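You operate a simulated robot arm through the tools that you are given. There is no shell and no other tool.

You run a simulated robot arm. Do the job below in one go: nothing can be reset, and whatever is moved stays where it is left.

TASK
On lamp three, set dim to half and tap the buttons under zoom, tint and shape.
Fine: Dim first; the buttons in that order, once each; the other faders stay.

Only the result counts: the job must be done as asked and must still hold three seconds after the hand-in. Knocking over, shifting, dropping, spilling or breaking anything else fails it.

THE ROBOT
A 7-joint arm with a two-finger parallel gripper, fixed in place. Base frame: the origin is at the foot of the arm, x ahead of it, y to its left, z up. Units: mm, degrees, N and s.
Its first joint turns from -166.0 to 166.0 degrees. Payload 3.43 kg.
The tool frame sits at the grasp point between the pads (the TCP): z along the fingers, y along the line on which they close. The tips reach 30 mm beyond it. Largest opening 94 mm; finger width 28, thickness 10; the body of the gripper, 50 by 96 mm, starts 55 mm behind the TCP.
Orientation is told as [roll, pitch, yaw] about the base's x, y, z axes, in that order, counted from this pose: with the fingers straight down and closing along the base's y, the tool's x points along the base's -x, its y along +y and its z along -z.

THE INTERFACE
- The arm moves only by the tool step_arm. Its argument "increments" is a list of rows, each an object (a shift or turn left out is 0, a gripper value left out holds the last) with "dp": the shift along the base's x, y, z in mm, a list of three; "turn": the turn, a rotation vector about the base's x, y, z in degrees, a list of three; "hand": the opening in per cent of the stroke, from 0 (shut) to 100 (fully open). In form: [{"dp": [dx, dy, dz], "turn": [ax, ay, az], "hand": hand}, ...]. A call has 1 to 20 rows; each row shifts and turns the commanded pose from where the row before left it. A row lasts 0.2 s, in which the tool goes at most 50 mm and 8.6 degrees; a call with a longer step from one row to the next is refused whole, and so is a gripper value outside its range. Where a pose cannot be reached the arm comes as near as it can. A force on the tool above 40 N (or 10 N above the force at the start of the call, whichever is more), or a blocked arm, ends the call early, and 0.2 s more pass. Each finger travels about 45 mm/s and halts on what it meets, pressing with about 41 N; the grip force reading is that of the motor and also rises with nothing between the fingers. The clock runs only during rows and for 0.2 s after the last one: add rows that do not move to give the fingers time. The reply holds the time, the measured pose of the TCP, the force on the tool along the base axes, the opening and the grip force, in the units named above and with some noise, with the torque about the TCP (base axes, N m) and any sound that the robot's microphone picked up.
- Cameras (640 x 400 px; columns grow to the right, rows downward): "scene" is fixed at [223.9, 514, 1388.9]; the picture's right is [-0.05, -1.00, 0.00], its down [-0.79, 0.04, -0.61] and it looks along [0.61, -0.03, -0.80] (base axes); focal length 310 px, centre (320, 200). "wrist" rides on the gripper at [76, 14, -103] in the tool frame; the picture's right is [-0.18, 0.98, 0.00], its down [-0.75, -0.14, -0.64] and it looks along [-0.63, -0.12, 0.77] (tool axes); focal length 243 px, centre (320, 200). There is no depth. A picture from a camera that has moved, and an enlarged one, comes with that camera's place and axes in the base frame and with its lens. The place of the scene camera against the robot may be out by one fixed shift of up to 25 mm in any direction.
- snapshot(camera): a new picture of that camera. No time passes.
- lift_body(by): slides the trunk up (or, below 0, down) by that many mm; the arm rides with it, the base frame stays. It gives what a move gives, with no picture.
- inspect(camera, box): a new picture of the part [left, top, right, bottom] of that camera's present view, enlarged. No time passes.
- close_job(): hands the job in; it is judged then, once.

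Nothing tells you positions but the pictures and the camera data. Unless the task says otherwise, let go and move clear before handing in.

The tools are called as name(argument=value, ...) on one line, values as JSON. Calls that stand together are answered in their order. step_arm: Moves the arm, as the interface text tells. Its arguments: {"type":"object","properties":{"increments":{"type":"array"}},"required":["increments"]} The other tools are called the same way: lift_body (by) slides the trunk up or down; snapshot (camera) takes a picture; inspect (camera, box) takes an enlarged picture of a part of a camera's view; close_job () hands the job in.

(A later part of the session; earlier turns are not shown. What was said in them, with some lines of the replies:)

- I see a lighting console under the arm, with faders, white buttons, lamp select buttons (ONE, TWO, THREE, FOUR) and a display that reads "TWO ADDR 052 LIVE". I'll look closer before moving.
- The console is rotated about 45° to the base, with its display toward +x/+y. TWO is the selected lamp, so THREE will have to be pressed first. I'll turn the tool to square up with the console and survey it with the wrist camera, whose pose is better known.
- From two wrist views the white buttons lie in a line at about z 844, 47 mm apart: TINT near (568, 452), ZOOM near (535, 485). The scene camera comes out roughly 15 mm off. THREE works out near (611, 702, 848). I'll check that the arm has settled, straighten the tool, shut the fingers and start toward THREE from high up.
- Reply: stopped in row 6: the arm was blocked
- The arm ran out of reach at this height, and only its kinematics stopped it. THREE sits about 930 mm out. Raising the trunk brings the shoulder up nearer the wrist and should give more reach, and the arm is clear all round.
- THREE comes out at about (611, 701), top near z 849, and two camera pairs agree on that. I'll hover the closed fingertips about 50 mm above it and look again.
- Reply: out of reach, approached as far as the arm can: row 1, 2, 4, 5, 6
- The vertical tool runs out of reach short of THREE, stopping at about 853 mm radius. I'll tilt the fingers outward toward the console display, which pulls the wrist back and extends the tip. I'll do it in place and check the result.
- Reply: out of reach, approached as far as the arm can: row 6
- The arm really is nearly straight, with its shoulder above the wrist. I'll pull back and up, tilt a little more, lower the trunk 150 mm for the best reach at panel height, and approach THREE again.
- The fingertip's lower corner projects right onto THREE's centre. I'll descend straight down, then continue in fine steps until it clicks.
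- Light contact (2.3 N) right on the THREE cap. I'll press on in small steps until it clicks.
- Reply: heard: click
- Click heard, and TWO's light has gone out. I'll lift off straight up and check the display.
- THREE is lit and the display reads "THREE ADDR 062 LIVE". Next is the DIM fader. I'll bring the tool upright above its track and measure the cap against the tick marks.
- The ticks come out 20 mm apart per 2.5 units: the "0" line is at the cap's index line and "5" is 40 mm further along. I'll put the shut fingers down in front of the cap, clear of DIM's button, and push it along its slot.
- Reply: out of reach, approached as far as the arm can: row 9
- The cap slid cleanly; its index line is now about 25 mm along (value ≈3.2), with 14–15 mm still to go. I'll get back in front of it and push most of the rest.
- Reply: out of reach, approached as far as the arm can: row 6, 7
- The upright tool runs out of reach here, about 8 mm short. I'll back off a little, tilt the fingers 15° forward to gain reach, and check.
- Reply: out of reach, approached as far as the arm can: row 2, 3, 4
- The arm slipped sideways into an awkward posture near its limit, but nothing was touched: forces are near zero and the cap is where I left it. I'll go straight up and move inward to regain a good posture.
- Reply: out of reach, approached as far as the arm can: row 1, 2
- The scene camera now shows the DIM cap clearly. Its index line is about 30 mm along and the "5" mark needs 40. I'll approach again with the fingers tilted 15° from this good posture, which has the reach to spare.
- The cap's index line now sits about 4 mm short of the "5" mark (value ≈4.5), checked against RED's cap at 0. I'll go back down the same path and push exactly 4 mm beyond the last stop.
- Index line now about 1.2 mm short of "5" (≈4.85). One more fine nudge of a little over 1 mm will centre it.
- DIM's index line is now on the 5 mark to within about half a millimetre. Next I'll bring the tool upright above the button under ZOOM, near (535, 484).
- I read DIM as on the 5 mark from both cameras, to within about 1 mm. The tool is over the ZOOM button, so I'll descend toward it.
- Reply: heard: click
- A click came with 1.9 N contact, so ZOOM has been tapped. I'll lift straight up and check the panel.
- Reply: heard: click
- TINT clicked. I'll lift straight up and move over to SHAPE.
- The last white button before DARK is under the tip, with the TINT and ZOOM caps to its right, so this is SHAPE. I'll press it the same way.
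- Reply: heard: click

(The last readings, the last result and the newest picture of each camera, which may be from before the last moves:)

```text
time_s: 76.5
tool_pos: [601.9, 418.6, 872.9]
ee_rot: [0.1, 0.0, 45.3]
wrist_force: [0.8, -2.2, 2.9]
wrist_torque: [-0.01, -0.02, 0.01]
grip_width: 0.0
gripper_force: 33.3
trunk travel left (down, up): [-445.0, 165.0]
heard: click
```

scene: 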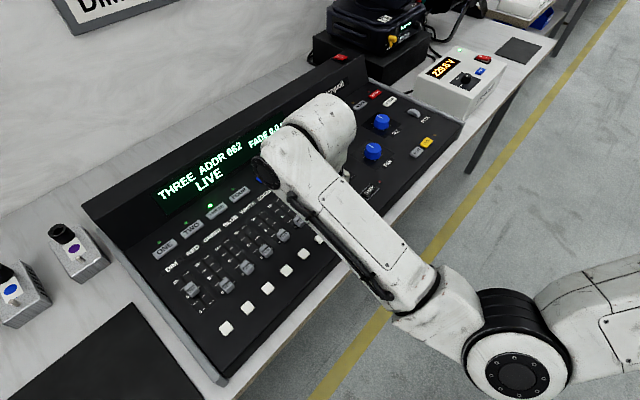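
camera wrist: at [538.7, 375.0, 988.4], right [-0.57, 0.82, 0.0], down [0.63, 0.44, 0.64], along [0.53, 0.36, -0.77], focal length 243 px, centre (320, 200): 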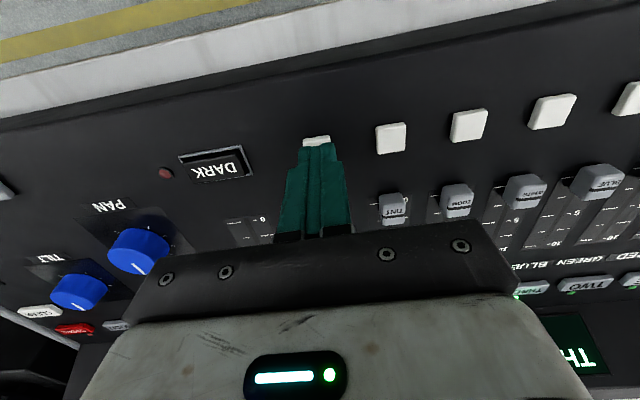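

SHAPE clicked. I'll lift straight up, retreat clear of the console, and check everything.

step_arm(increments=[{"dp": [0, 0, 8]}, {"dp": [0, 0, 15]}, {"dp": [0, 0, 25]}, {"dp": [0, 0, 30]}, {"dp": [0, 0, 30]}, {"dp": [-20, -20, 20]}, {"dp": [-25, -25, 0]}, {"dp": [-25, -25, 0]}, {"dp": [-25, -25, 0]}, {"dp": [0, 0, 0]}, {"dp": [0, 0, 0]}])

snapshot(camera="scene")

snapshot(camera="wrist")

inspect(camera="scene", box=[150, 130, 310, 230])

inspect(camera="scene", box=[160, 230, 320, 330])

```text
time_s: 79.0
tool_pos: [506.9, 326.9, 1004.1]
ee_rot: [0.1, 0.1, 45.2]
wrist_force: [0.2, 0.9, 0.3]
wrist_torque: [0.03, -0.02, 0.02]
grip_width: 0.2
gripper_force: 32.6
trunk travel left (down, up): [-445.0, 165.0]
```

```text
taken
```

scene: 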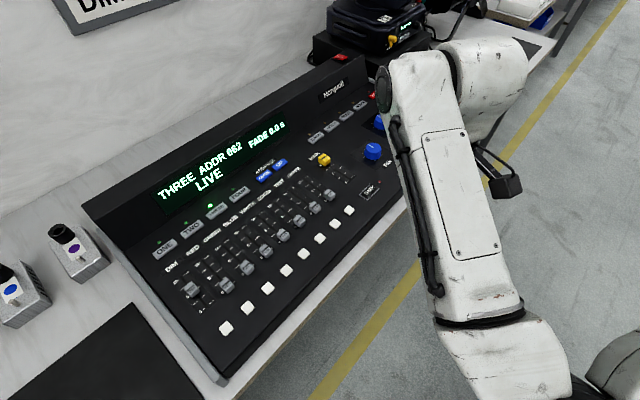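

```text
taken
camera wrist: at [442.4, 282.5, 1107.0], right [-0.57, 0.82, 0.0], down [0.63, 0.44, 0.64], along [0.53, 0.36, -0.77], focal length 243 px, centre (320, 200)
```

wrist: 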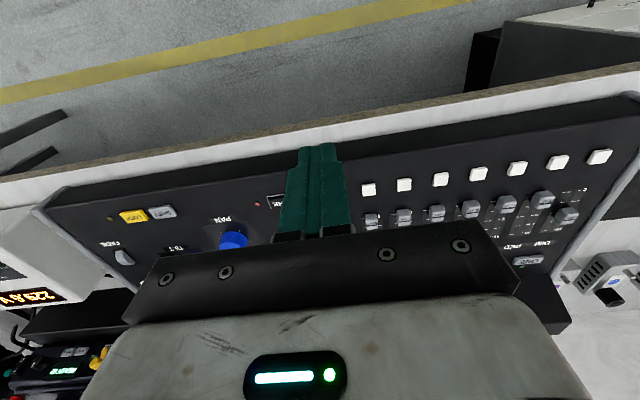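

```text
4.00 times, centred on (230, 180) of scene
camera zoom: at [223.9, 514.0, 1388.9], right [-0.05, -1.0, 0.0], down [-0.79, 0.04, -0.61], along [0.61, -0.03, -0.8], focal length 1241 px, centre (680, 280)
```

zoom: 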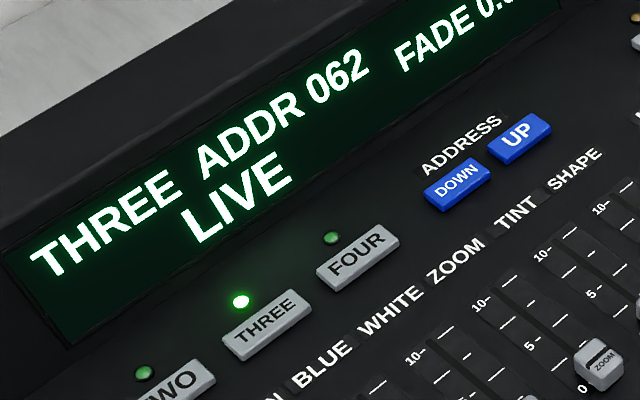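

```text
4.00 times, centred on (240, 280) of scene
camera zoom: at [223.9, 514.0, 1388.9], right [-0.05, -1.0, 0.0], down [-0.79, 0.04, -0.61], along [0.61, -0.03, -0.8], focal length 1241 px, centre (640, -120)
```

zoom: 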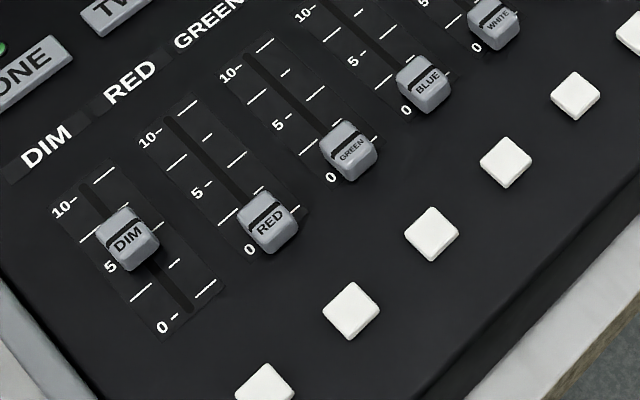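

THREE is lit, the other caps sit at 0 and DIM is at the middle. One last close check on DIM against RED's zero and on the right side of the panel.

inspect(camera="scene", box=[176, 276, 208, 300])

inspect(camera="scene", box=[212, 268, 244, 292])

inspect(camera="scene", box=[250, 140, 400, 260])

```text
16.00 times, centred on (192, 288) of scene
camera zoom: at [223.9, 514.0, 1388.9], right [-0.05, -1.0, 0.0], down [-0.79, 0.04, -0.61], along [0.61, -0.03, -0.8], focal length 4964 px, centre (2368, -1208)
```

zoom: 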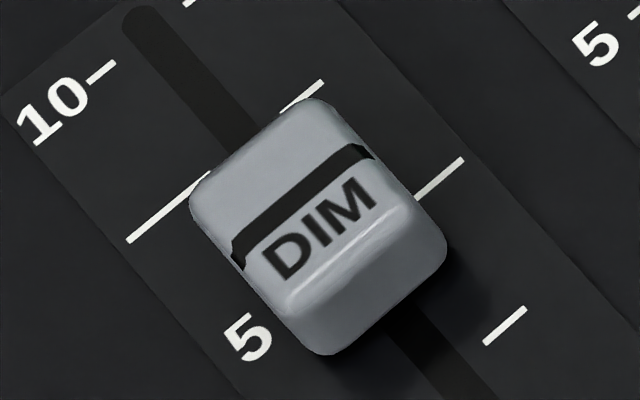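

```text
16.00 times, centred on (228, 280) of scene
camera zoom: at [223.9, 514.0, 1388.9], right [-0.05, -1.0, 0.0], down [-0.79, 0.04, -0.61], along [0.61, -0.03, -0.8], focal length 4964 px, centre (1792, -1080)
```

zoom: 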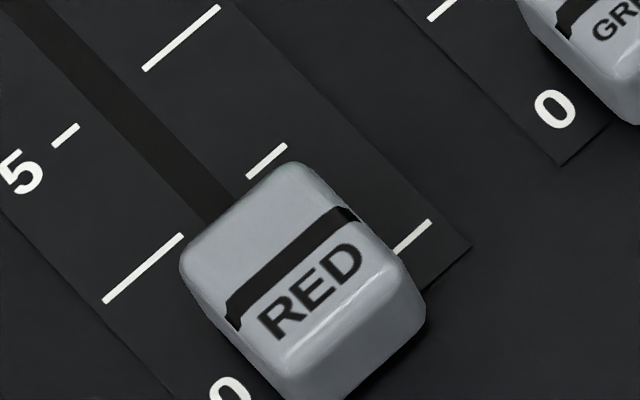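

```text
3.33 times, centred on (325, 200) of scene
camera zoom: at [223.9, 514.0, 1388.9], right [-0.05, -1.0, 0.0], down [-0.79, 0.04, -0.61], along [0.61, -0.03, -0.8], focal length 1034 px, centre (303, 200)
```

zoom: 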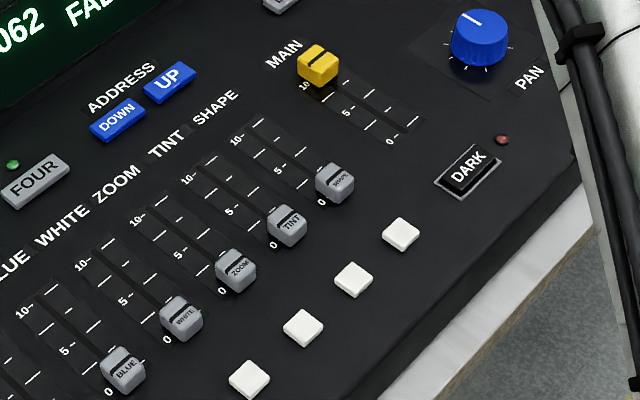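

Lamp THREE is selected, DIM reads 5 (its index line is within about 0.3 mm of the mark), and ZOOM, TINT and SHAPE each clicked once in that order. The other faders haven't moved and the arm is clear, so I'm handing in.

close_job()

```text
The job is handed in.
```

The job is done and handed in. I don't have the judging result.

- **Lamp:** I pressed THREE first, because the console was set to lamp two. Its light is on and the display reads "THREE ADDR 062 LIVE".
- **Dim:** I set the fader to half before touching any of the buttons. Its index line is within about 0.3 mm of the "5" mark by the last camera check.
- **Buttons:** I tapped ZOOM, TINT and SHAPE in that order, and heard one click for each.
- **Other faders:** they are still where they started.

During the dim move the arm slipped sideways at the edge of its reach. The force readings stayed near zero and nothing looked moved afterwards. The arm was clear of the console before the hand-in.
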